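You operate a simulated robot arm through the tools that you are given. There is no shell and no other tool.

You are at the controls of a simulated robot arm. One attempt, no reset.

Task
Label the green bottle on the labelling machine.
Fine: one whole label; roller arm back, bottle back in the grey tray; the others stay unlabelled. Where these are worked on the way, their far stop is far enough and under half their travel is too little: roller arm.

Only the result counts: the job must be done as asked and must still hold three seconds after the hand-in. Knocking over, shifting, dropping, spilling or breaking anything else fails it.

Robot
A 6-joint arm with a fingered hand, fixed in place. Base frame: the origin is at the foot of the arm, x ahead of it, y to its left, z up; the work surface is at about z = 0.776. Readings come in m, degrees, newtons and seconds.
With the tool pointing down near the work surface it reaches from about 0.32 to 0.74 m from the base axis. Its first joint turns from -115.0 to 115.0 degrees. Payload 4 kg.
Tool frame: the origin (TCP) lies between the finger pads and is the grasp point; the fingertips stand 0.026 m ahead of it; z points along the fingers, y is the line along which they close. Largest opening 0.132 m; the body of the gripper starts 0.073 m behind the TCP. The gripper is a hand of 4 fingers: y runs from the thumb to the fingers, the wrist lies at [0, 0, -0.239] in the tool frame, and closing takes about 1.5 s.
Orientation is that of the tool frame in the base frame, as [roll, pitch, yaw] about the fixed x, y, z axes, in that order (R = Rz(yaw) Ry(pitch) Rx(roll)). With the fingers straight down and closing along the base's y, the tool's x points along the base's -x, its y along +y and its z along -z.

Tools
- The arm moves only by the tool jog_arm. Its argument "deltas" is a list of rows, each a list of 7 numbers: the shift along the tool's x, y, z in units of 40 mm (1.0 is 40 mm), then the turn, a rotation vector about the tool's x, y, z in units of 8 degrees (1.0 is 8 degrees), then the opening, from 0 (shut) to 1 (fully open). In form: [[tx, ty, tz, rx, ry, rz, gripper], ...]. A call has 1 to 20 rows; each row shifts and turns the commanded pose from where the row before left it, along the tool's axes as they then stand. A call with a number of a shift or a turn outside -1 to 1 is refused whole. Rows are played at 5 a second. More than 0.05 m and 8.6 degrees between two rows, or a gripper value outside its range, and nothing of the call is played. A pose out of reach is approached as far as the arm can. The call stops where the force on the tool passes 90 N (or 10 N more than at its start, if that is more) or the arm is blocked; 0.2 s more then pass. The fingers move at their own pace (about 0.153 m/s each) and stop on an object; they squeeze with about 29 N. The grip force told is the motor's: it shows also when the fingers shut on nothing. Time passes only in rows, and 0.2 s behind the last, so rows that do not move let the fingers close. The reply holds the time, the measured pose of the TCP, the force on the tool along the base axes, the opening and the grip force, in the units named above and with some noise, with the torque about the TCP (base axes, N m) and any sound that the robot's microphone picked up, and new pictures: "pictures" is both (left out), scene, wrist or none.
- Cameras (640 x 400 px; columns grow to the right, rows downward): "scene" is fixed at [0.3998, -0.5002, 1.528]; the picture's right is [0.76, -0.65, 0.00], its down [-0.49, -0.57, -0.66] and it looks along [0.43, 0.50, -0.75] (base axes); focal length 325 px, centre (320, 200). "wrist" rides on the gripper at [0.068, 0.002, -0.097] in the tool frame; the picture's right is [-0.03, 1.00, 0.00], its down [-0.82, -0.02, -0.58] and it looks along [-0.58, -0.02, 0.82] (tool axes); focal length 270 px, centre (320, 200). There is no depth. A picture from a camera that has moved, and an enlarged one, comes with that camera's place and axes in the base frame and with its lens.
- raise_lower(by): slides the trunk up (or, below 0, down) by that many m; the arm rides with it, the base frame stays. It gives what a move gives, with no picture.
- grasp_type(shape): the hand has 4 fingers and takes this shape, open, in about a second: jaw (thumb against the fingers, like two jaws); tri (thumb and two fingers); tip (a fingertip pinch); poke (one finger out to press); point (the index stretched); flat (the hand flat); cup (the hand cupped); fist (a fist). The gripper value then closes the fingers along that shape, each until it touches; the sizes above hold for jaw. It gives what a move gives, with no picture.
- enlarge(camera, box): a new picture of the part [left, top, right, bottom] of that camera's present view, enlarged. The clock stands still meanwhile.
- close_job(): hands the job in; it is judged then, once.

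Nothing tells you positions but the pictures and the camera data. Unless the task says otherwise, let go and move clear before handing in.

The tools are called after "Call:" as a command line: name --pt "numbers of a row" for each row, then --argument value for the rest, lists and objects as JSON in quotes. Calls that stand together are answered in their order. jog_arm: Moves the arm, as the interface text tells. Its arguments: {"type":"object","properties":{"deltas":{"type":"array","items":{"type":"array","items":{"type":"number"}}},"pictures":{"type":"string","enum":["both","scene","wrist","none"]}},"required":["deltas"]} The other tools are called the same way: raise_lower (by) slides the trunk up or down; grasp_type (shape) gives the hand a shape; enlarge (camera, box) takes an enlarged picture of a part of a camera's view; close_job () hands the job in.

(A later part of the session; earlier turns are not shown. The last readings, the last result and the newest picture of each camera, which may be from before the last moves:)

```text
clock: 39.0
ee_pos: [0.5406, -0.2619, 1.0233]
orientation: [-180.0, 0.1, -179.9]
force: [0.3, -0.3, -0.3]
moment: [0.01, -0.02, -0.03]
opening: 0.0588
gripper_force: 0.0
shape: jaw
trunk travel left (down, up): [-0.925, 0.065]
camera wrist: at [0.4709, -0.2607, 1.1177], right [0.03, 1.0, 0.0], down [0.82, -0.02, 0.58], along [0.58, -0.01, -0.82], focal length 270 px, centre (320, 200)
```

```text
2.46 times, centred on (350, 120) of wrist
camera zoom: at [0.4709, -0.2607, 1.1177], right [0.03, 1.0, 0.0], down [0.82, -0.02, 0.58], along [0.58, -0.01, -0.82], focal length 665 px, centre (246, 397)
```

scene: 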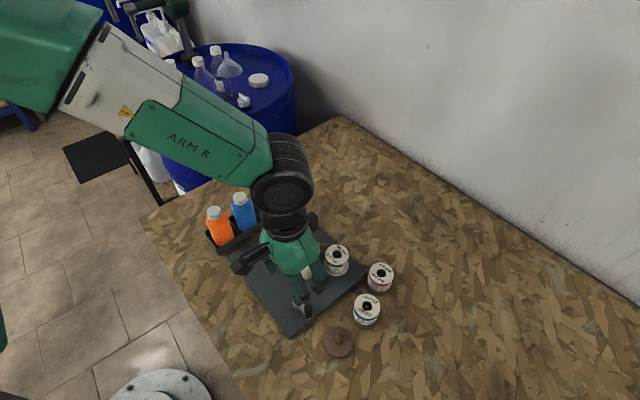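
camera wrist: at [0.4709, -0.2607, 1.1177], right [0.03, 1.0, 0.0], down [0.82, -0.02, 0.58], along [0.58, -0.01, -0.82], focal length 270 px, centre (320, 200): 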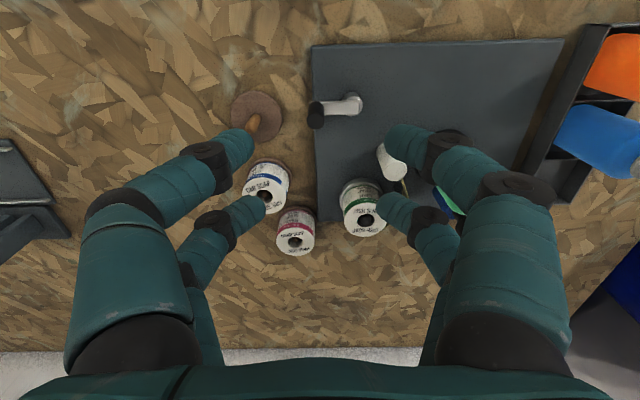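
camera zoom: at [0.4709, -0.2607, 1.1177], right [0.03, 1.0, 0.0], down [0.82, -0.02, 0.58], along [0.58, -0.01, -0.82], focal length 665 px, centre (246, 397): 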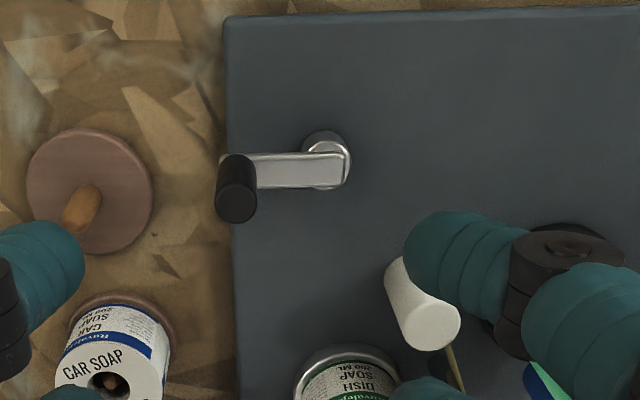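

Handle top is at (0.561, -0.2665, 0.857) and the hub at (0.5615, -0.2245), so the crank radius is about 42 mm. I'll lower with the far finger pair over the handle, keeping the rest of the hand on the free -x side.

Call:
jog_arm --pt "0 -0.11 0.6 0 0 0 0.4" --pt "0 0 0.8 0 0 0 0.4" --pt "0 0 0.8 0 0 0 0.4" --pt "0 0 0.8 0 0 0 0.4" --pt "0 0 0 0 0 0 0.4"

Call:
enlarge --camera "scene" --box '[260, 240, 370, 340]'

Call:
enlarge --camera "wrist" --box '[220, 80, 420, 260]'

```text
clock: 40.2
ee_pos: [0.5401, -0.2647, 0.9037]
orientation: [180.0, -0.1, 179.9]
force: [0.2, -0.3, -0.1]
moment: [0.01, 0.03, 0.0]
opening: 0.0535
gripper_force: 0.1
shape: jaw
trunk travel left (down, up): [-0.925, 0.065]
camera wrist: at [0.4714, -0.2621, 0.9982], right [0.03, 1.0, 0.0], down [0.82, -0.02, 0.58], along [0.58, -0.02, -0.82], focal length 270 px, centre (320, 200)
```

scene: 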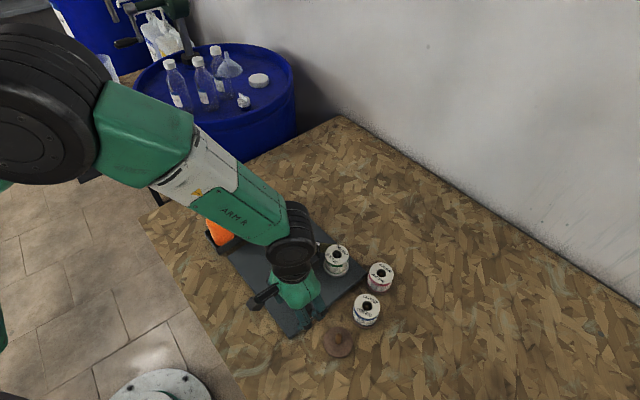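
wrist: 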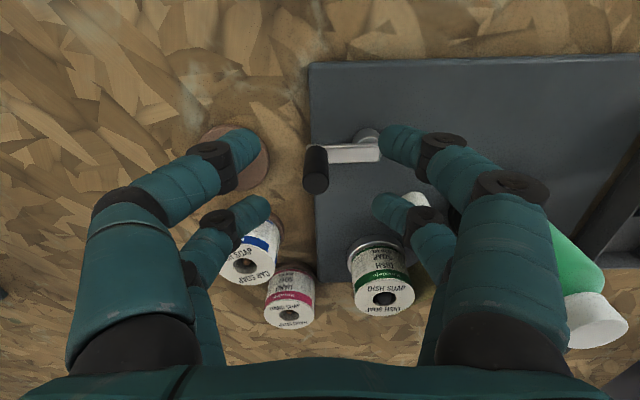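

```text
4.00 times, centred on (315, 290) of scene
camera zoom: at [0.3998, -0.5002, 1.528], right [0.76, -0.65, 0.0], down [-0.49, -0.57, -0.66], along [0.43, 0.5, -0.75], focal length 1299 px, centre (340, -160)
```

zoom: 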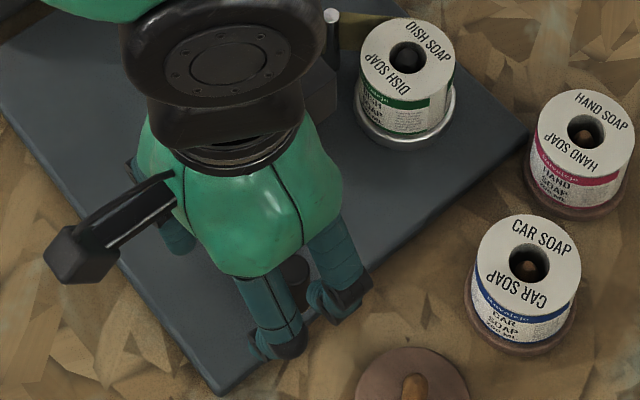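

```text
2.22 times, centred on (320, 170) of wrist
camera zoom: at [0.4714, -0.2621, 0.9982], right [0.03, 1.0, 0.0], down [0.82, -0.02, 0.58], along [0.58, -0.02, -0.82], focal length 601 px, centre (320, 267)
```

zoom: 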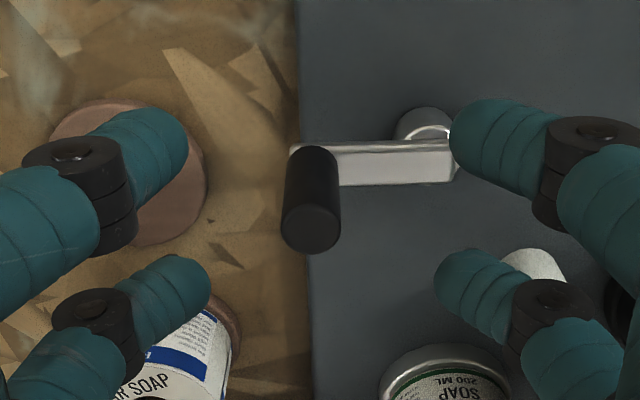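

The handle lines up with the far pair. I'll shift 3 mm, lower to z ≈ 0.866 and close.

Call:
jog_arm --pt "0 -0.07 0.5 0 0 0 0.4" --pt "0 0 0.44 0 0 0 0.4" --pt "0 0 0 0 0 0 0.2" --pt "0 0 0 0 0 0 0.05" --pt "0 0 0 0 0 0 0.0" --pt "0 0 0 0 0 0 0.0" --pt "0 0 0 0 0 0 0.0"

Call:
enlarge --camera "wrist" --box '[220, 80, 420, 260]'

Call:
enlarge --camera "scene" --box '[260, 240, 370, 340]'

```text
clock: 41.8
ee_pos: [0.5407, -0.2666, 0.8647]
orientation: [180.0, -0.1, 180.0]
force: [-1.5, -1.2, -4.0]
moment: [-0.01, 0.07, 0.0]
opening: 0.0002
gripper_force: 29.2
shape: jaw
trunk travel left (down, up): [-0.925, 0.065]
camera wrist: at [0.4715, -0.2651, 0.9593], right [0.03, 1.0, 0.0], down [0.82, -0.02, 0.58], along [0.58, -0.01, -0.82], focal length 270 px, centre (320, 200)
```

scene: 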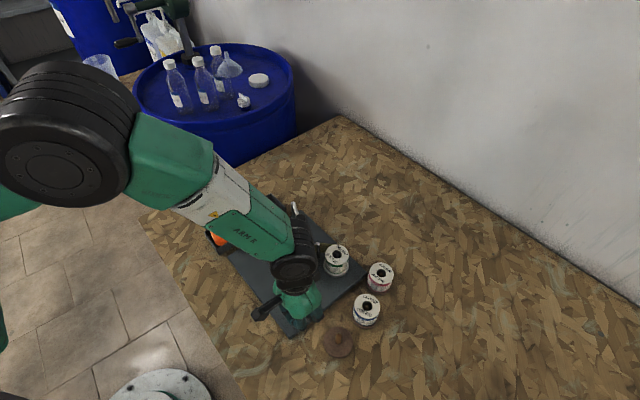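
wrist: 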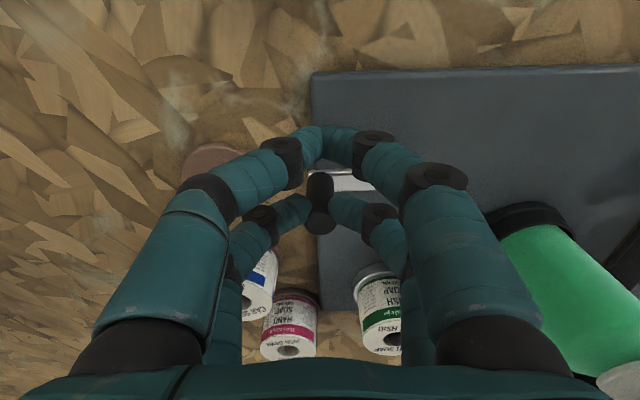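

```text
2.22 times, centred on (320, 170) of wrist
camera zoom: at [0.4715, -0.2651, 0.9593], right [0.03, 1.0, 0.0], down [0.82, -0.02, 0.58], along [0.58, -0.01, -0.82], focal length 601 px, centre (320, 267)
```

zoom: 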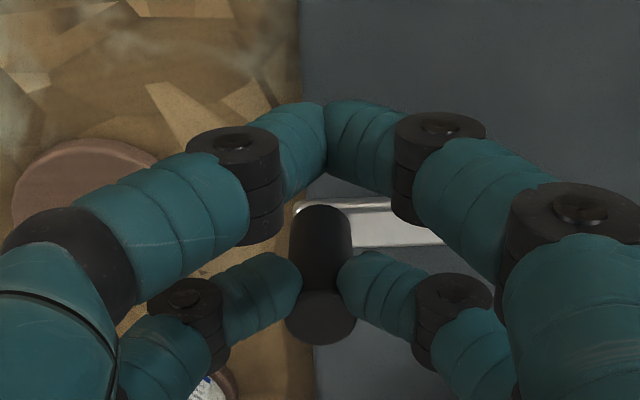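

```text
4.00 times, centred on (315, 290) of scene
camera zoom: at [0.3998, -0.5002, 1.528], right [0.76, -0.65, 0.0], down [-0.49, -0.57, -0.66], along [0.43, 0.5, -0.75], focal length 1299 px, centre (340, -160)
```

zoom: 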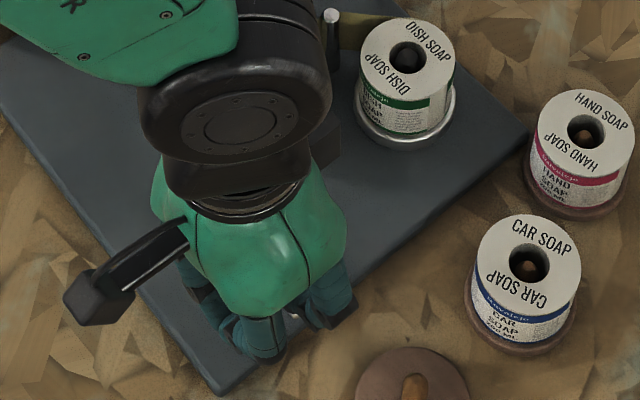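

The handle is pinched. I'll feel which way the crank turns with a small clockwise move first.

Call:
jog_arm --pt "0.137 0.01 0 0 0 0 0" --pt "0.137 0.033 0 0 0 0 0"

Call:
enlarge --camera "wrist" --box '[220, 80, 420, 260]'

```text
clock: 42.4
ee_pos: [0.5309, -0.2671, 0.8661]
orientation: [-180.0, 0.0, 180.0]
force: [0.3, -1.0, -0.3]
moment: [0.02, -0.02, -0.04]
opening: 0.0001
gripper_force: 28.6
shape: jaw
trunk travel left (down, up): [-0.925, 0.065]
camera wrist: at [0.4609, -0.2647, 0.9611], right [0.03, 1.0, 0.0], down [0.82, -0.02, 0.58], along [0.58, -0.02, -0.82], focal length 270 px, centre (320, 200)
```

scene: 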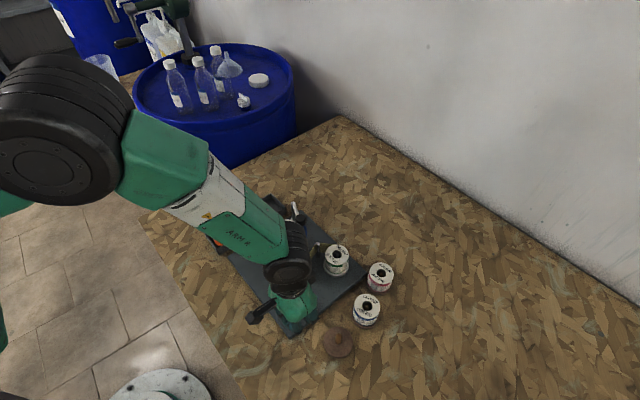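
wrist: 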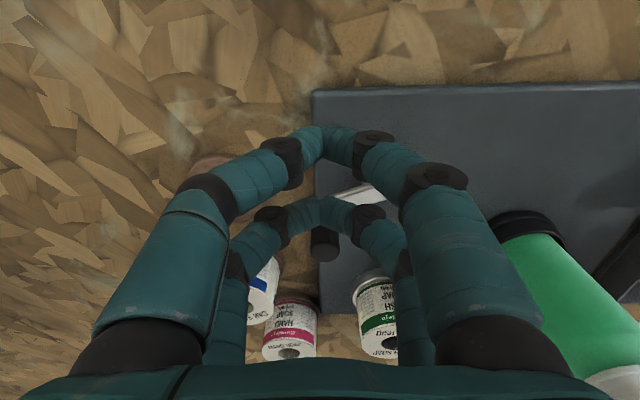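

```text
2.22 times, centred on (320, 170) of wrist
camera zoom: at [0.4609, -0.2647, 0.9611], right [0.03, 1.0, 0.0], down [0.82, -0.02, 0.58], along [0.58, -0.02, -0.82], focal length 601 px, centre (320, 267)
```

zoom: 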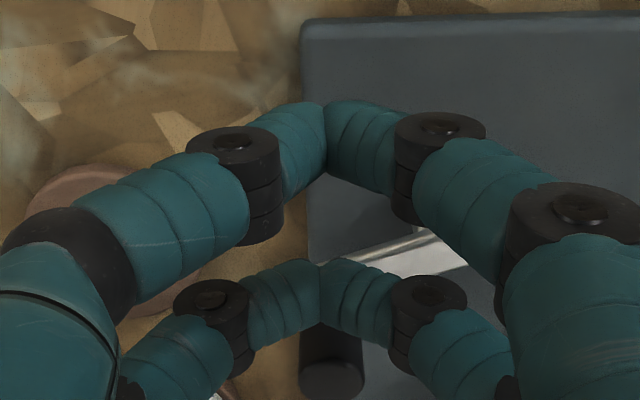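

The pinch slipped off and the crank barely moved clockwise, while the squeeze nudged it the other way. So it turns freely counter-clockwise and seems blocked clockwise. I'll back off and regrip with the closing axis along the crank's tangent.

Call:
jog_arm --pt "0 0 0 0 0 0 0.25" --pt "0 0 -0.6 0 0 0 0.3" --pt "0 0 -0.7 0 0 0.9375 0.3" --pt "0 0 0 0 0 0.9375 0.3" --pt "0 0 0 0 0 0.9375 0.3" --pt "0 0 0 0 0 0.9375 0.3" --pt "0 0 0 0 0 0.9375 0.3" --pt "0 0 0 0 0 0.9375 0.3" --pt "0 0 0 0 0 0.9375 0.3" --pt "0 0 0 0 0 0.9375 0.3" --pt "0 0 0 0 0 0.9375 0.3" --pt "0 0 0 0 0 0.9375 0.3" --pt "0 0 0 0 0 0.9375 0.3" --pt "0 0 0 0 0 0.9375 0.3" --pt "0.5 0.875 0 0 0 0 0.3"

Call:
enlarge --camera "wrist" --box '[200, 40, 460, 240]'

Call:
enlarge --camera "scene" --box '[240, 190, 380, 340]'

```text
clock: 45.6
ee_pos: [0.5652, -0.2464, 0.9173]
orientation: [-180.0, 0.0, 89.9]
force: [0.1, 0.4, 0.3]
moment: [-0.03, 0.03, 0.01]
opening: 0.0392
gripper_force: 0.1
shape: jaw
trunk travel left (down, up): [-0.925, 0.065]
camera wrist: at [0.5659, -0.1781, 1.0121], right [1.0, -0.03, 0.0], down [-0.02, -0.82, 0.58], along [-0.02, -0.58, -0.82], focal length 270 px, centre (320, 200)
```

scene: 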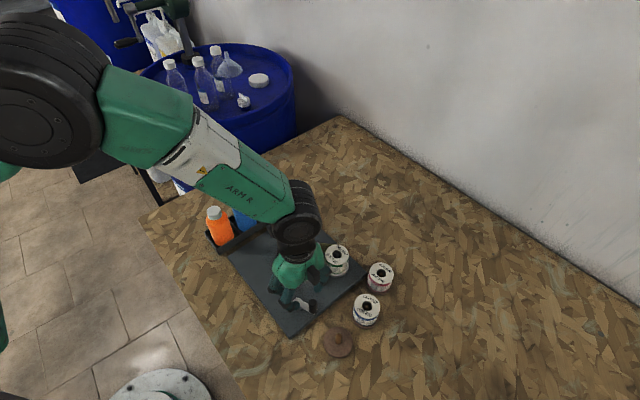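
wrist: 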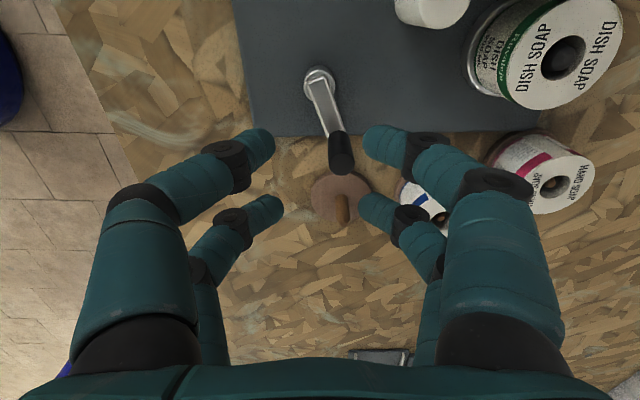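

```text
2.00 times, centred on (330, 140) of wrist
camera zoom: at [0.5659, -0.1781, 1.0121], right [1.0, -0.03, 0.0], down [-0.02, -0.82, 0.58], along [-0.02, -0.58, -0.82], focal length 541 px, centre (300, 320)
```

zoom: 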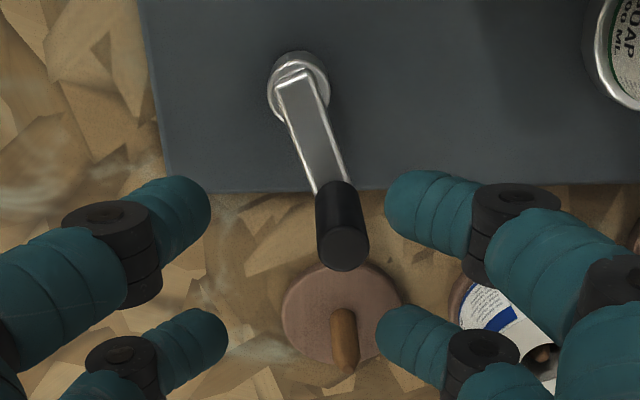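

```text
2.67 times, centred on (310, 265) of scene
camera zoom: at [0.3998, -0.5002, 1.528], right [0.76, -0.65, 0.0], down [-0.49, -0.57, -0.66], along [0.43, 0.5, -0.75], focal length 866 px, centre (347, 27)
```

zoom: 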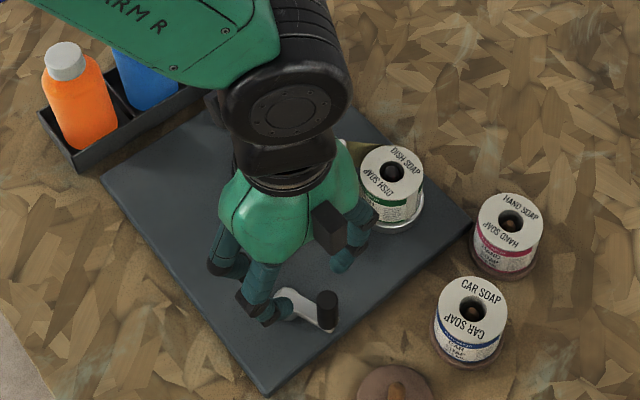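

The crank has turned about 20° counter-clockwise, with the handle now at about (0.577, -0.260) and the hub at (0.563, -0.221). I'll align the hand tangentially and lower over the handle.

Call:
jog_arm --pt "0.153 0.115 0 0 0 0 0.3" --pt "0 0 0 0 0 -0.833 0.3" --pt "0 0 0 0 0 -0.833 0.3" --pt "0 0 0.4 0 0 -0.833 0.3" --pt "0 0 0.4 0 0 0 0.3" --pt "0 0 0.45 0 0 0 0.3" --pt "0 0 0 0 0 0 0.3"

Call:
enlarge --camera "wrist" --box '[220, 80, 420, 260]'

```text
clock: 47.2
ee_pos: [0.5697, -0.2404, 0.868]
orientation: [180.0, 0.1, 110.0]
force: [0.4, -0.4, -0.7]
moment: [0.0, 0.02, -0.05]
opening: 0.0396
gripper_force: 0.0
shape: jaw
trunk travel left (down, up): [-0.925, 0.065]
camera wrist: at [0.5464, -0.1759, 0.9624], right [0.95, 0.32, 0.0], down [0.26, -0.77, 0.58], along [0.18, -0.55, -0.82], focal length 270 px, centre (320, 200)
```

scene: 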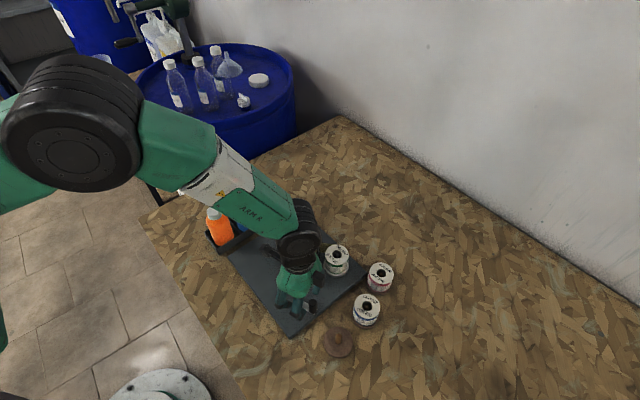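
wrist: 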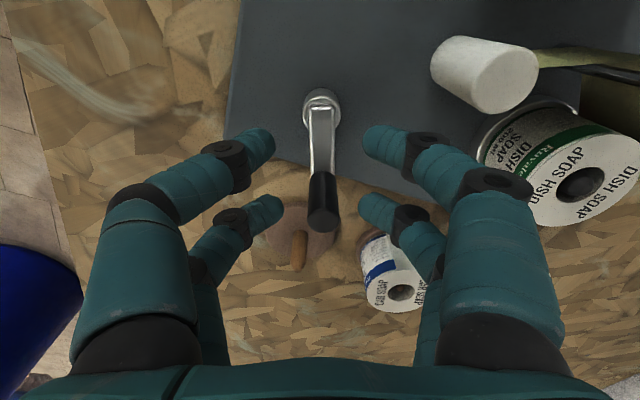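

```text
2.22 times, centred on (320, 170) of wrist
camera zoom: at [0.5464, -0.1759, 0.9624], right [0.95, 0.32, 0.0], down [0.26, -0.77, 0.58], along [0.18, -0.55, -0.82], focal length 601 px, centre (320, 267)
```

zoom: 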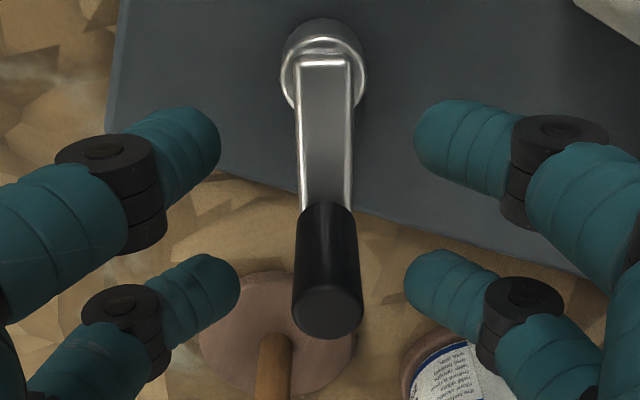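

The handle is well centred between the far pair. I'll close on it, then turn the crank 30° counter-clockwise with the hand rotating about the hub.

Call:
jog_arm --pt "0 0 0 0 0 0 0.15" --pt "0 0 0 0 0 0 0.05" --pt "0 0 0 0 0 0 0.05" --pt "0 0 0 0 0 0 0.05" --pt "0.0044 0.067 0 0 0 -0.9375 0.05" --pt "0.0044 0.067 0 0 0 -0.9375 0.05" --pt "0.0044 0.067 0 0 0 -0.9375 0.05" --pt "0.0044 0.067 0 0 0 -0.9375 0.05"

Call:
enlarge --camera "wrist" --box '[220, 80, 420, 260]'

```text
clock: 49.0
ee_pos: [0.5789, -0.2343, 0.8673]
orientation: [-180.0, 0.0, 140.1]
force: [-1.2, -0.6, 0.5]
moment: [-0.03, 0.01, -0.02]
opening: 0.007
gripper_force: 0.1
shape: jaw
trunk travel left (down, up): [-0.925, 0.065]
camera wrist: at [0.5257, -0.189, 0.9627], right [0.66, 0.75, 0.0], down [0.61, -0.54, 0.58], along [0.43, -0.38, -0.82], focal length 270 px, centre (320, 200)
```

scene: 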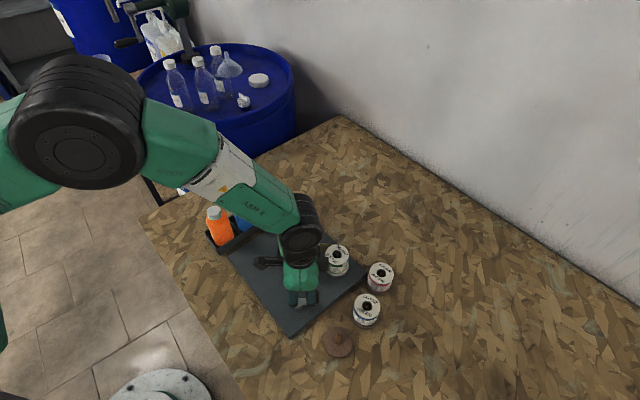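
wrist: 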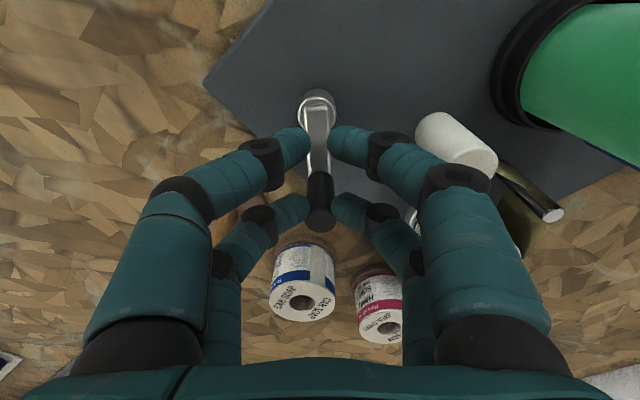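

```text
2.22 times, centred on (320, 170) of wrist
camera zoom: at [0.5257, -0.189, 0.9627], right [0.66, 0.75, 0.0], down [0.61, -0.54, 0.58], along [0.43, -0.38, -0.82], focal length 601 px, centre (320, 267)
```

zoom: 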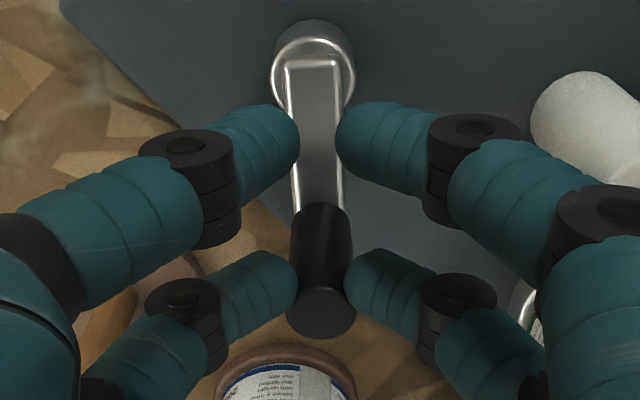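

The crank follows easily with very low force. I'll continue another 45°.

Call:
jog_arm --pt "0.0044 0.067 0 0 0 -0.9375 0.05" --pt "0.0044 0.067 0 0 0 -0.9375 0.05" --pt "0.0044 0.067 0 0 0 -0.9375 0.05" --pt "0.0044 0.067 0 0 0 -0.9375 0.05" --pt "0.0044 0.067 0 0 0 -0.9375 0.05" --pt "0.0044 0.067 0 0 0 -0.9375 0.05"

Call:
enlarge --camera "wrist" --box '[220, 80, 480, 260]'

Call:
enlarge --camera "scene" --box '[240, 190, 380, 340]'

```text
clock: 50.4
ee_pos: [0.5815, -0.2191, 0.8681]
orientation: [-179.9, 0.0, -174.8]
force: [-6.1, -1.2, 1.0]
moment: [-0.02, 0.14, -0.02]
opening: 0.0074
gripper_force: 0.0
shape: jaw
trunk travel left (down, up): [-0.925, 0.065]
camera wrist: at [0.5132, -0.224, 0.9626], right [-0.06, 1.0, 0.0], down [0.81, 0.05, 0.58], along [0.58, 0.04, -0.82], focal length 270 px, centre (320, 200)
```

scene: 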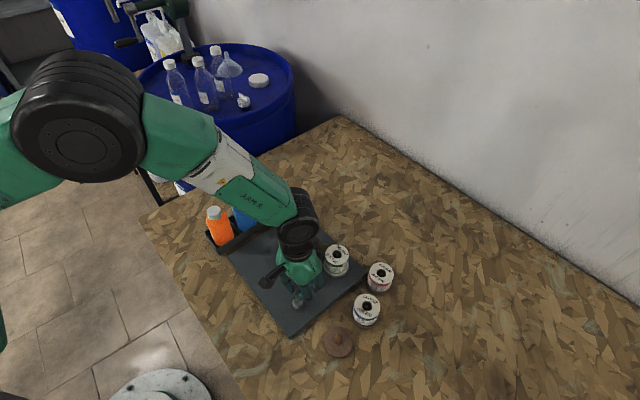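
wrist: 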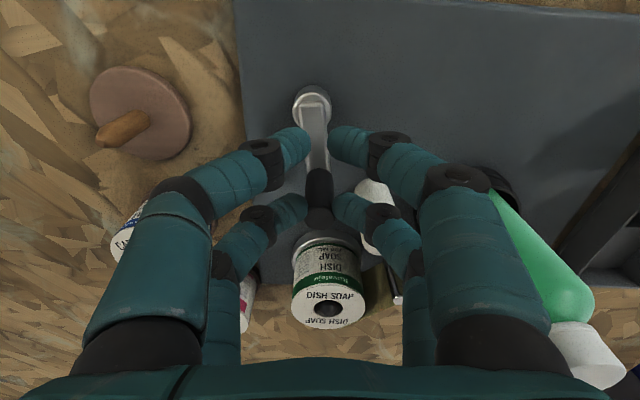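

```text
2.22 times, centred on (350, 170) of wrist
camera zoom: at [0.5132, -0.224, 0.9626], right [-0.06, 1.0, 0.0], down [0.81, 0.05, 0.58], along [0.58, 0.04, -0.82], focal length 601 px, centre (253, 267)
```

zoom: 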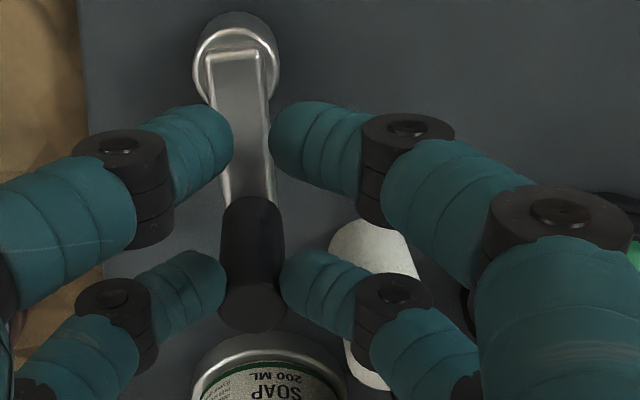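

```text
2.67 times, centred on (310, 265) of scene
camera zoom: at [0.3998, -0.5002, 1.528], right [0.76, -0.65, 0.0], down [-0.49, -0.57, -0.66], along [0.43, 0.5, -0.75], focal length 866 px, centre (347, 27)
```

zoom: 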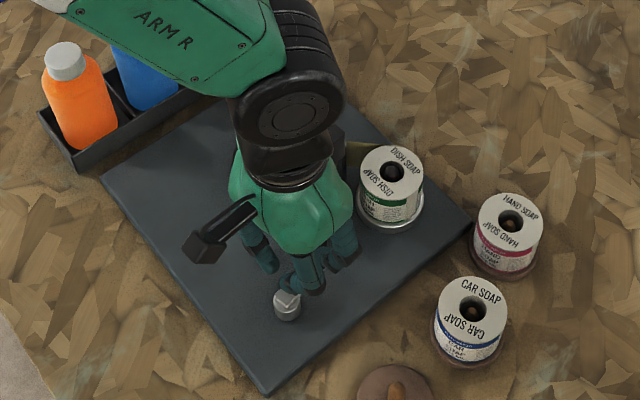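

The crank is past 90° of turn, with a slight radial misfit. I'll correct 2 mm inward and continue another 45°.

Call:
jog_arm --pt "0.0544 0.067 0 0 0 -0.9375 0.05" --pt "0.0044 0.067 0 0 0 -0.9375 0.05" --pt "0.0044 0.067 0 0 0 -0.9375 0.05" --pt "0.0044 0.067 0 0 0 -0.9375 0.05" --pt "0.0044 0.067 0 0 0 -0.9375 0.05" --pt "0.0044 0.067 0 0 0 -0.9375 0.05"

Call:
enlarge --camera "wrist" --box '[220, 80, 480, 260]'

Call:
enlarge --camera "scene" --box '[240, 190, 380, 340]'

```text
clock: 51.8
ee_pos: [0.5738, -0.2044, 0.8687]
orientation: [-179.9, 0.0, -129.9]
force: [-1.9, -3.8, -0.1]
moment: [-0.07, 0.04, -0.05]
opening: 0.0074
gripper_force: 0.0
shape: jaw
trunk travel left (down, up): [-0.925, 0.065]
camera wrist: at [0.5272, -0.2567, 0.9625], right [-0.75, 0.66, 0.0], down [0.54, 0.61, 0.58], along [0.38, 0.43, -0.82], focal length 270 px, centre (320, 200)
```

scene: 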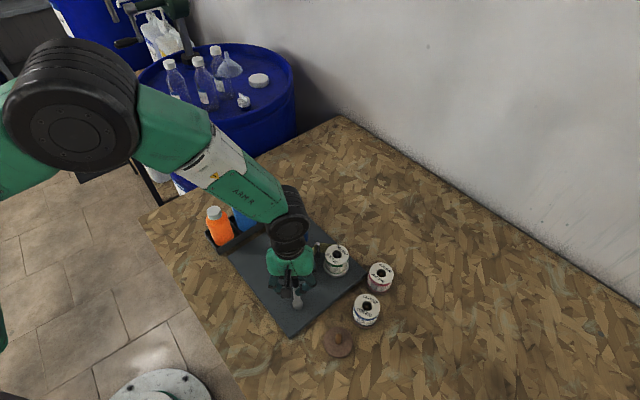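
wrist: 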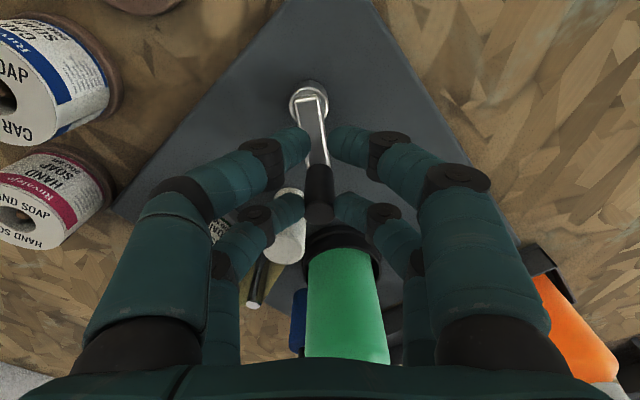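

```text
2.22 times, centred on (350, 170) of wrist
camera zoom: at [0.5272, -0.2567, 0.9625], right [-0.75, 0.66, 0.0], down [0.54, 0.61, 0.58], along [0.38, 0.43, -0.82], focal length 601 px, centre (253, 267)
```

zoom: 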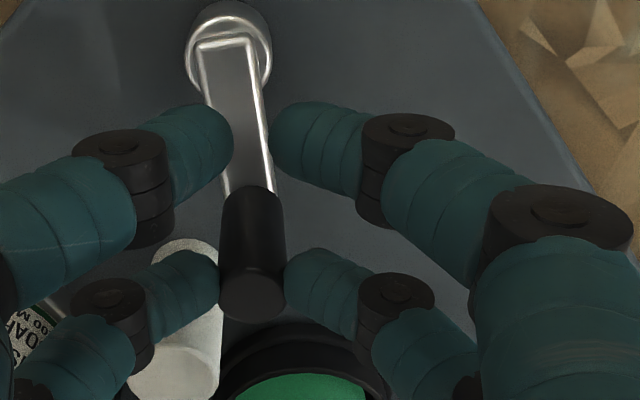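

```text
2.67 times, centred on (310, 265) of scene
camera zoom: at [0.3998, -0.5002, 1.528], right [0.76, -0.65, 0.0], down [-0.49, -0.57, -0.66], along [0.43, 0.5, -0.75], focal length 866 px, centre (347, 27)
```

zoom: 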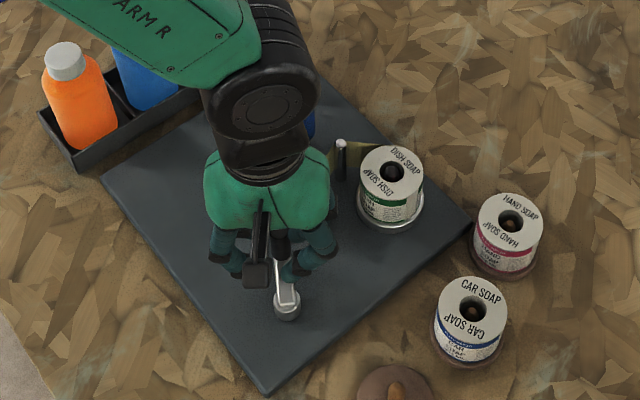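

The crank is at about 140° of turn and clears the white roller. I'll check the bottle for a label before going on.

Call:
enlarge --camera "wrist" --box '[200, 180, 440, 380]'

Call:
jog_arm --pt "0.0444 0.067 0 0 0 -0.9375 0.05" --pt "0.0044 0.067 0 0 0 -0.9375 0.05" --pt "0.0044 0.067 0 0 0 -0.9375 0.05" --pt "0.0044 0.067 0 0 0 -0.9375 0.05" --pt "0.0044 0.067 0 0 0 -0.9375 0.05" --pt "0.0044 0.067 0 0 0 -0.9375 0.05"

Call:
enlarge --camera "wrist" --box '[200, 80, 460, 280]'

Call:
enlarge --camera "scene" --box '[240, 190, 380, 340]'

```text
2.00 times, centred on (320, 280) of wrist
camera zoom: at [0.5272, -0.2567, 0.9625], right [-0.75, 0.66, 0.0], down [0.54, 0.61, 0.58], along [0.38, 0.43, -0.82], focal length 541 px, centre (320, 40)
```

zoom: 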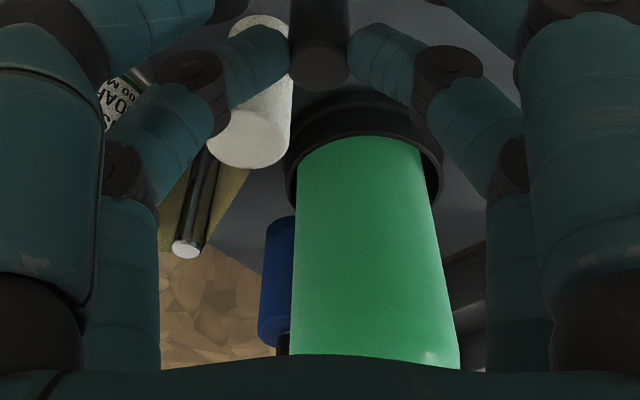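

```text
clock: 53.2
ee_pos: [0.512, -0.1279, 0.8423]
orientation: [-179.9, -5.0, -86.3]
force: [0.2, -0.4, -0.7]
moment: [-0.01, -0.02, 0.03]
opening: 0.0064
gripper_force: 0.0
shape: jaw
out of reach, approached as far as the arm can: row 2, 3, 4, 5, 6
trunk travel left (down, up): [-0.925, 0.065]
camera wrist: at [0.5117, -0.1882, 0.9422], right [-1.0, -0.04, 0.0], down [-0.03, 0.86, 0.5], along [-0.02, 0.5, -0.86], focal length 270 px, centre (320, 200)
```

scene: 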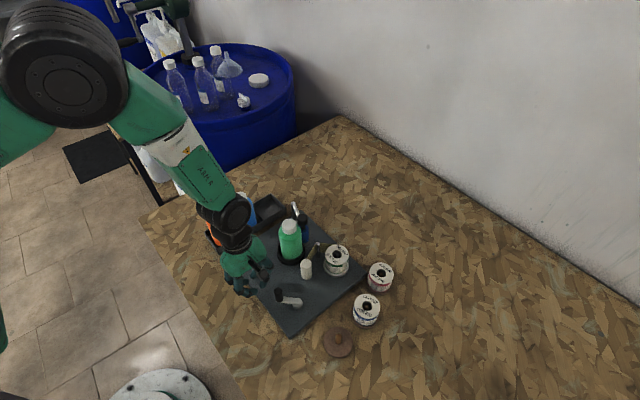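
wrist: 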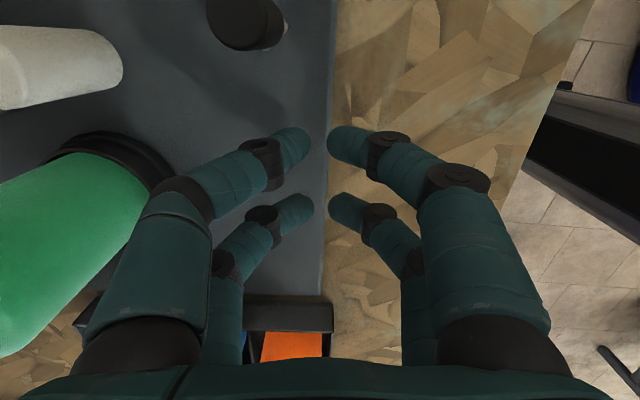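

```text
2.00 times, centred on (330, 180) of wrist
camera zoom: at [0.5117, -0.1882, 0.9422], right [-1.0, -0.04, 0.0], down [-0.03, 0.86, 0.5], along [-0.02, 0.5, -0.86], focal length 541 px, centre (300, 240)
```

zoom: 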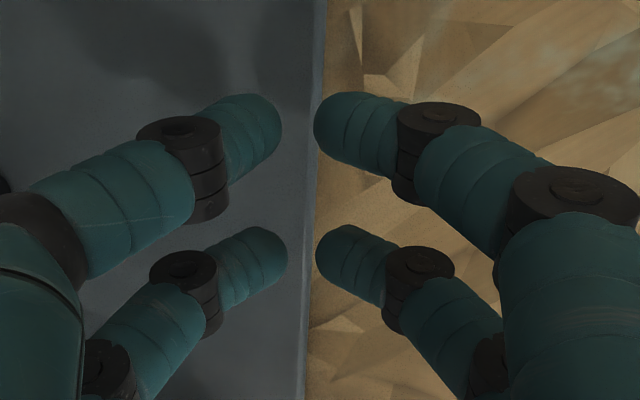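

```text
2.67 times, centred on (310, 265) of scene
camera zoom: at [0.3998, -0.5002, 1.528], right [0.76, -0.65, 0.0], down [-0.49, -0.57, -0.66], along [0.43, 0.5, -0.75], focal length 866 px, centre (347, 27)
```

zoom: 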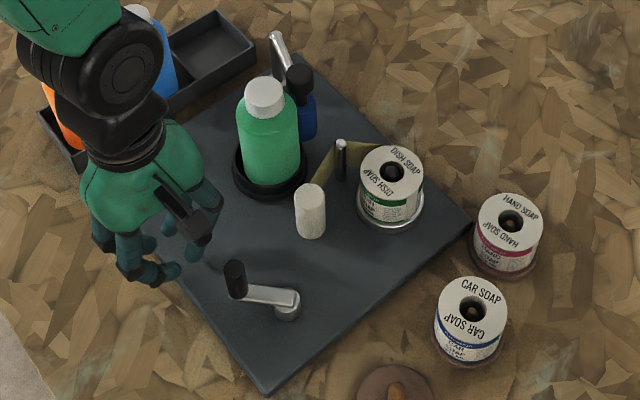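

The wrist hit a joint limit and the hand drifted. The bottles look undisturbed and the crank is now at about 134°. I'll rise carefully first and check the pose.

Call:
jog_arm --pt "0 0 -0.5 0 0 0 0.1" --pictures "none"

```text
clock: 53.6
ee_pos: [0.4977, -0.1193, 0.8547]
orientation: [-180.0, -4.4, -86.4]
force: [-1.4, -0.2, 0.2]
moment: [-0.01, -0.03, -0.01]
opening: 0.0128
gripper_force: 0.0
shape: jaw
out of reach, approached as far as the arm can: row 1
trunk travel left (down, up): [-0.925, 0.065]
```

The commanded pose is still beyond the joint limit. I'll raise the command first, then rotate back to where the arm can reach.

Call:
jog_arm --pt "0 0 -0.8 0 0 0 0.1" --pt "0 0 -0.8 0 0 0 0.1" --pictures "scene"

```text
clock: 54.2
ee_pos: [0.4757, -0.0994, 0.9032]
orientation: [179.9, -4.3, -86.4]
force: [0.4, -0.1, -0.1]
moment: [0.04, 0.03, 0.0]
opening: 0.0127
gripper_force: 0.0
shape: jaw
out of reach, approached as far as the arm can: row 1, 2
trunk travel left (down, up): [-0.925, 0.065]
```

scene: 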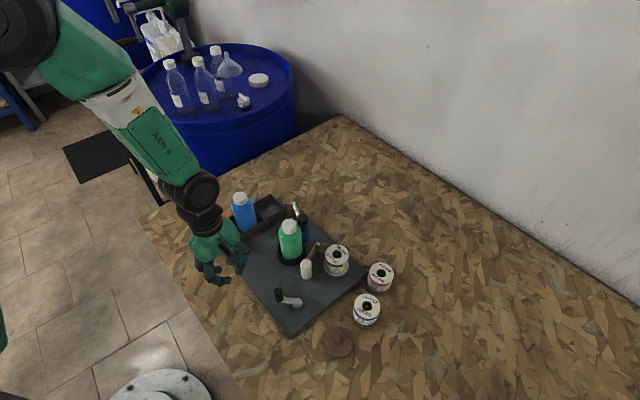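

Call:
jog_arm --pt "0 0 -0.8 0 0 0.9375 0.1" --pt "0 0 0 0 0 0.9375 0.1" --pt "0 0 0 0 0 0.9375 0.1" --pictures "scene"

```text
clock: 55.0
ee_pos: [0.4715, -0.0958, 0.9325]
orientation: [-179.4, -2.9, -108.8]
force: [0.0, -0.2, -0.3]
moment: [0.01, -0.01, 0.02]
opening: 0.0129
gripper_force: 0.1
shape: jaw
out of reach, approached as far as the arm can: row 1
trunk travel left (down, up): [-0.925, 0.065]
```

scene: 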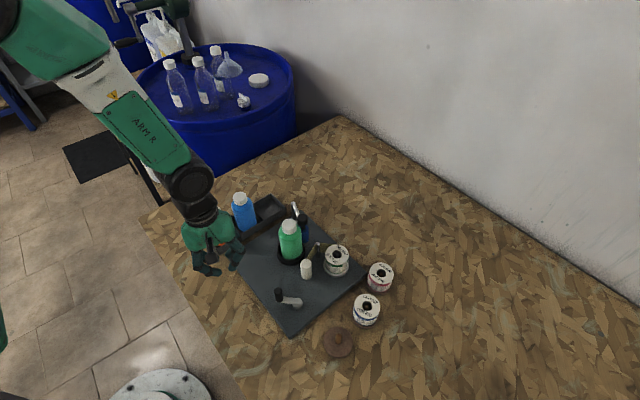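

The arm is back in reach. I'll level the hand and unwind the wrist well away from its limit, so I can continue the crank with the opposite half of wrist travel.

Call:
jog_arm --pt "0 0 -0.9 -0.075 -0.36 0 0.3" --pt "0 0 0 0 0 0.95 0.3" --pt "0 0 0 0 0 0.95 0.3" --pt "0 0 0 0 0 0.95 0.3" --pt "0 0 0 0 0 0.95 0.3" --pt "0 0 0 0 0 0.95 0.3" --pt "0 0 0 0 0 0.95 0.3" --pt "0 0 0 0 0 0.95 0.3" --pt "0 0 0 0 0 0.95 0.3" --pt "0 0 0 0 0 0.95 0.3" --pt "0 0 0 0 0 0.95 0.3" --pt "0 0 0 0 0 0.95 0.3" --pt "0 0 0 0 0 0.95 0.3" --pt "0 0 0 0 0 0.95 0.3" --pt "0 0 0 0 0 0.95 0.3" --pt "0 0 0 0 0 0.95 0.3" --pt "0 0 0 0 0 0.95 0.3" --pt "0 0 0 0 0 0.95 0.3" --pt "0 0 0 0 0 0.95 0.3" --pt "0 0 0 0 0 0.95 0.3"

Call:
enlarge --camera "scene" --box '[200, 180, 380, 340]'

```text
clock: 59.2
ee_pos: [0.4734, -0.0929, 0.9684]
orientation: [-180.0, 0.2, 106.9]
force: [-0.9, 1.0, 0.2]
moment: [0.01, 0.01, -0.02]
opening: 0.0395
gripper_force: 0.0
shape: jaw
trunk travel left (down, up): [-0.925, 0.065]
camera wrist: at [0.4537, -0.0273, 1.0632], right [0.96, 0.26, 0.0], down [0.22, -0.79, 0.58], along [0.15, -0.56, -0.82], focal length 270 px, centre (320, 200)
```

scene: 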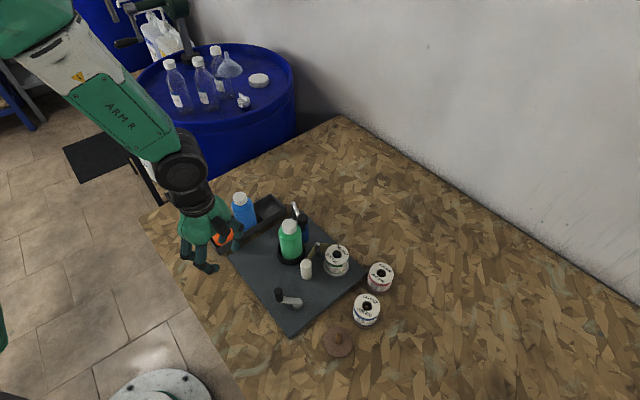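
wrist: 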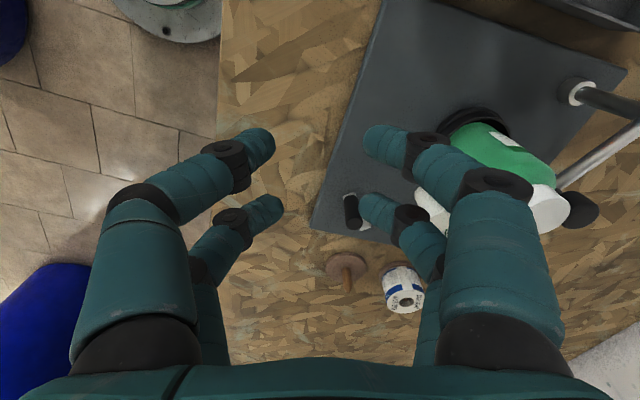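

```text
2.50 times, centred on (290, 260) of scene
camera zoom: at [0.3998, -0.5002, 1.528], right [0.76, -0.65, 0.0], down [-0.49, -0.57, -0.66], along [0.43, 0.5, -0.75], focal length 812 px, centre (395, 50)
```

zoom: 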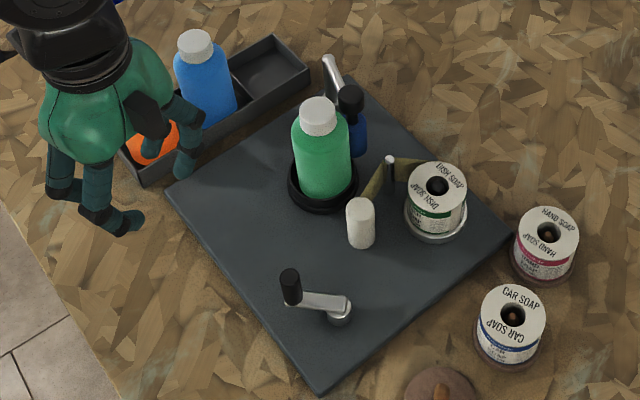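

I can see a white patch on the green bottle, so the label is going on. I'll enlarge it.

Call:
enlarge --camera "wrist" --box '[400, 80, 600, 240]'

Call:
enlarge --camera "scene" --box '[260, 200, 340, 270]'

Call:
enlarge --camera "scene" --box '[260, 270, 340, 340]'

```text
2.50 times, centred on (500, 160) of wrist
camera zoom: at [0.4537, -0.0273, 1.0632], right [0.96, 0.26, 0.0], down [0.22, -0.79, 0.58], along [0.15, -0.56, -0.82], focal length 676 px, centre (-130, 300)
```

zoom: 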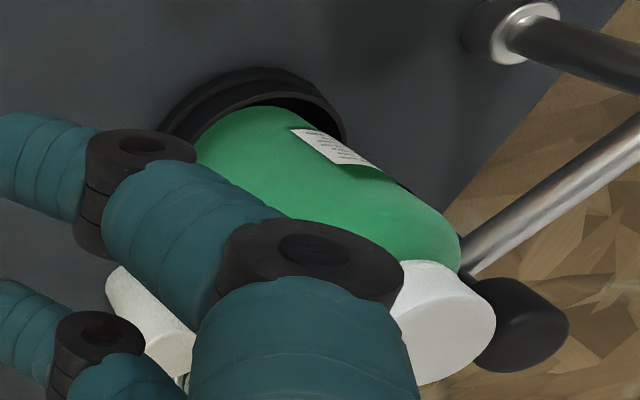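

```text
5.71 times, centred on (300, 235) of scene
camera zoom: at [0.3998, -0.5002, 1.528], right [0.76, -0.65, 0.0], down [-0.49, -0.57, -0.66], along [0.43, 0.5, -0.75], focal length 1855 px, centre (434, 0)
```

zoom: 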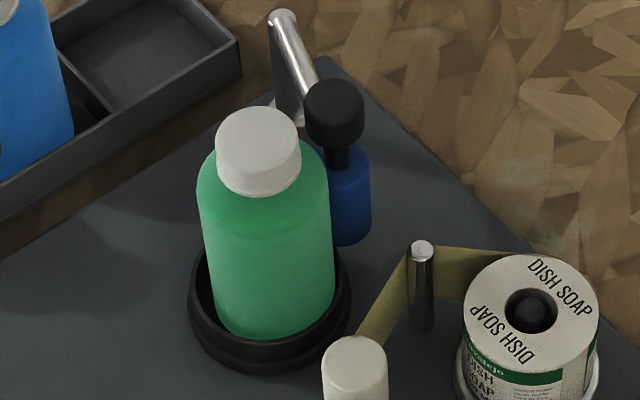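

```text
5.71 times, centred on (300, 305) of scene
camera zoom: at [0.3998, -0.5002, 1.528], right [0.76, -0.65, 0.0], down [-0.49, -0.57, -0.66], along [0.43, 0.5, -0.75], focal length 1855 px, centre (434, -400)
```

zoom: 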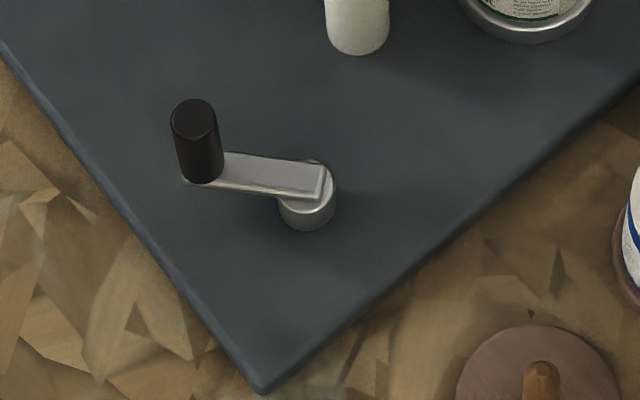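

A partial label is indeed on the bottle, so counter-clockwise cranking applies it. I'll move above the crank and wind the wrist toward yaw ≈ -43° for the second half-turn.

Call:
jog_arm --pt "-0.82 0.231 0 0 0 0 0.3" --pt "-0.82 0.231 0 0 0 0 0.3" --pt "-0.82 0.231 0 0 0 0 0.3" --pt "-0.82 0.231 0 0 0 0 0.3" --pt "0 0 0 0 0 0.986 0.3" --pt "0 0 0 0 0 0.986 0.3" --pt "0 0 0 0 0 0.986 0.3" --pt "0 0 0 0 0 0.986 0.3" --pt "0 0 0 0 0 0.986 0.3" --pt "0 0 0 0 0 0.986 0.3" --pt "0 0 0 0 0 0.986 0.3" --pt "0 0 0 0 0 0.986 0.3" --pt "0 0 0 0 0 0.986 0.3" --pt "0 0 0 0 0 0.986 0.3" --pt "0 0 0 0 0 0.986 0.3" --pt "0 0 0 0 0 0.986 0.3"

```text
clock: 62.6
ee_pos: [0.5451, -0.2094, 0.9687]
orientation: [179.9, 0.0, 12.1]
force: [0.3, 0.1, 0.1]
moment: [0.0, -0.02, 0.03]
opening: 0.0393
gripper_force: 0.1
shape: jaw
trunk travel left (down, up): [-0.925, 0.065]
camera wrist: at [0.6128, -0.1962, 1.0634], right [0.18, -0.98, 0.0], down [-0.8, -0.15, 0.58], along [-0.57, -0.11, -0.82], focal length 270 px, centre (320, 200)
```

scene: 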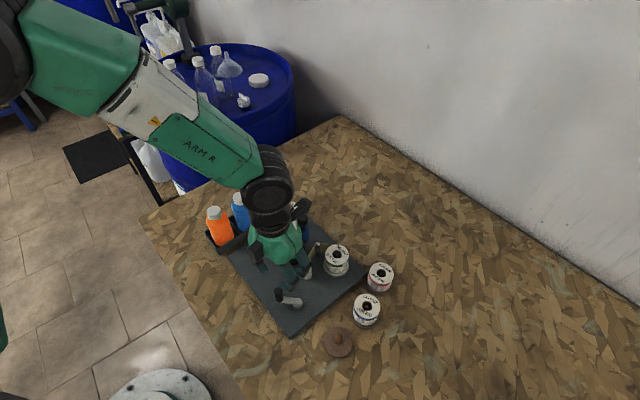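
wrist: 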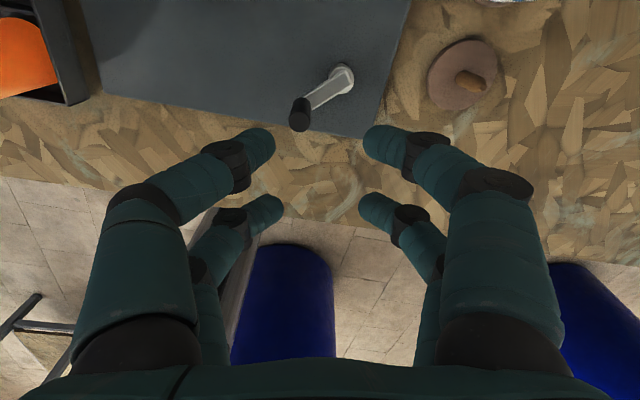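

Reachable so far. I'll continue to yaw ≈ -43°.

Call:
jog_arm --pt "0 0 0 0 0 0.986 0.3" --pt "0 0 0 0 0 0.986 0.3" --pt "0 0 0 0 0 0.986 0.3" --pt "0 0 0 0 0 0.986 0.3" --pt "0 0 0 0 0 0.986 0.3" --pt "0 0 0 0 0 0.986 0.3" --pt "0 0 0 0 0 0.986 0.3"

Call:
enlarge --camera "wrist" --box '[220, 40, 420, 240]'

```text
clock: 64.2
ee_pos: [0.5461, -0.2085, 0.9683]
orientation: [179.9, 0.0, -43.2]
force: [-0.3, 0.3, 0.4]
moment: [-0.01, -0.02, 0.0]
opening: 0.0394
gripper_force: 0.0
shape: jaw
trunk travel left (down, up): [-0.925, 0.065]
camera wrist: at [0.5941, -0.2562, 1.0633], right [-0.7, -0.71, 0.0], down [-0.58, 0.57, 0.58], along [-0.41, 0.4, -0.82], focal length 270 px, centre (320, 200)
```

scene: 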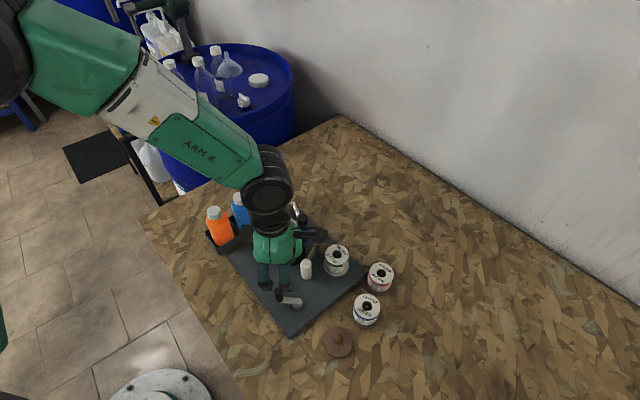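
wrist: 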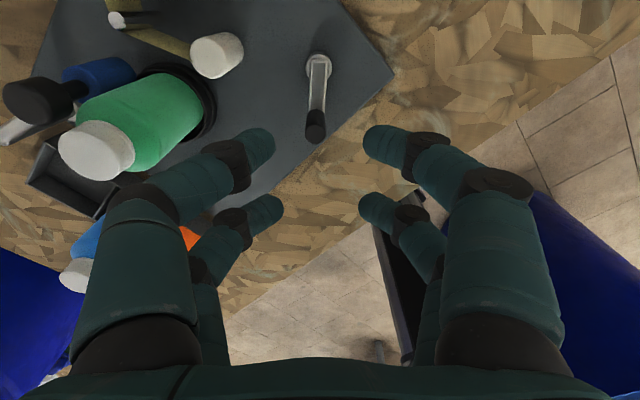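

```text
2.00 times, centred on (320, 140) of wrist
camera zoom: at [0.5941, -0.2562, 1.0633], right [-0.7, -0.71, 0.0], down [-0.58, 0.57, 0.58], along [-0.41, 0.4, -0.82], focal length 541 px, centre (320, 320)
```

zoom: 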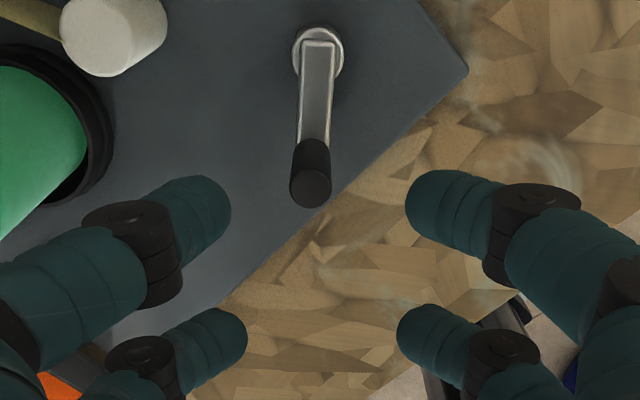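

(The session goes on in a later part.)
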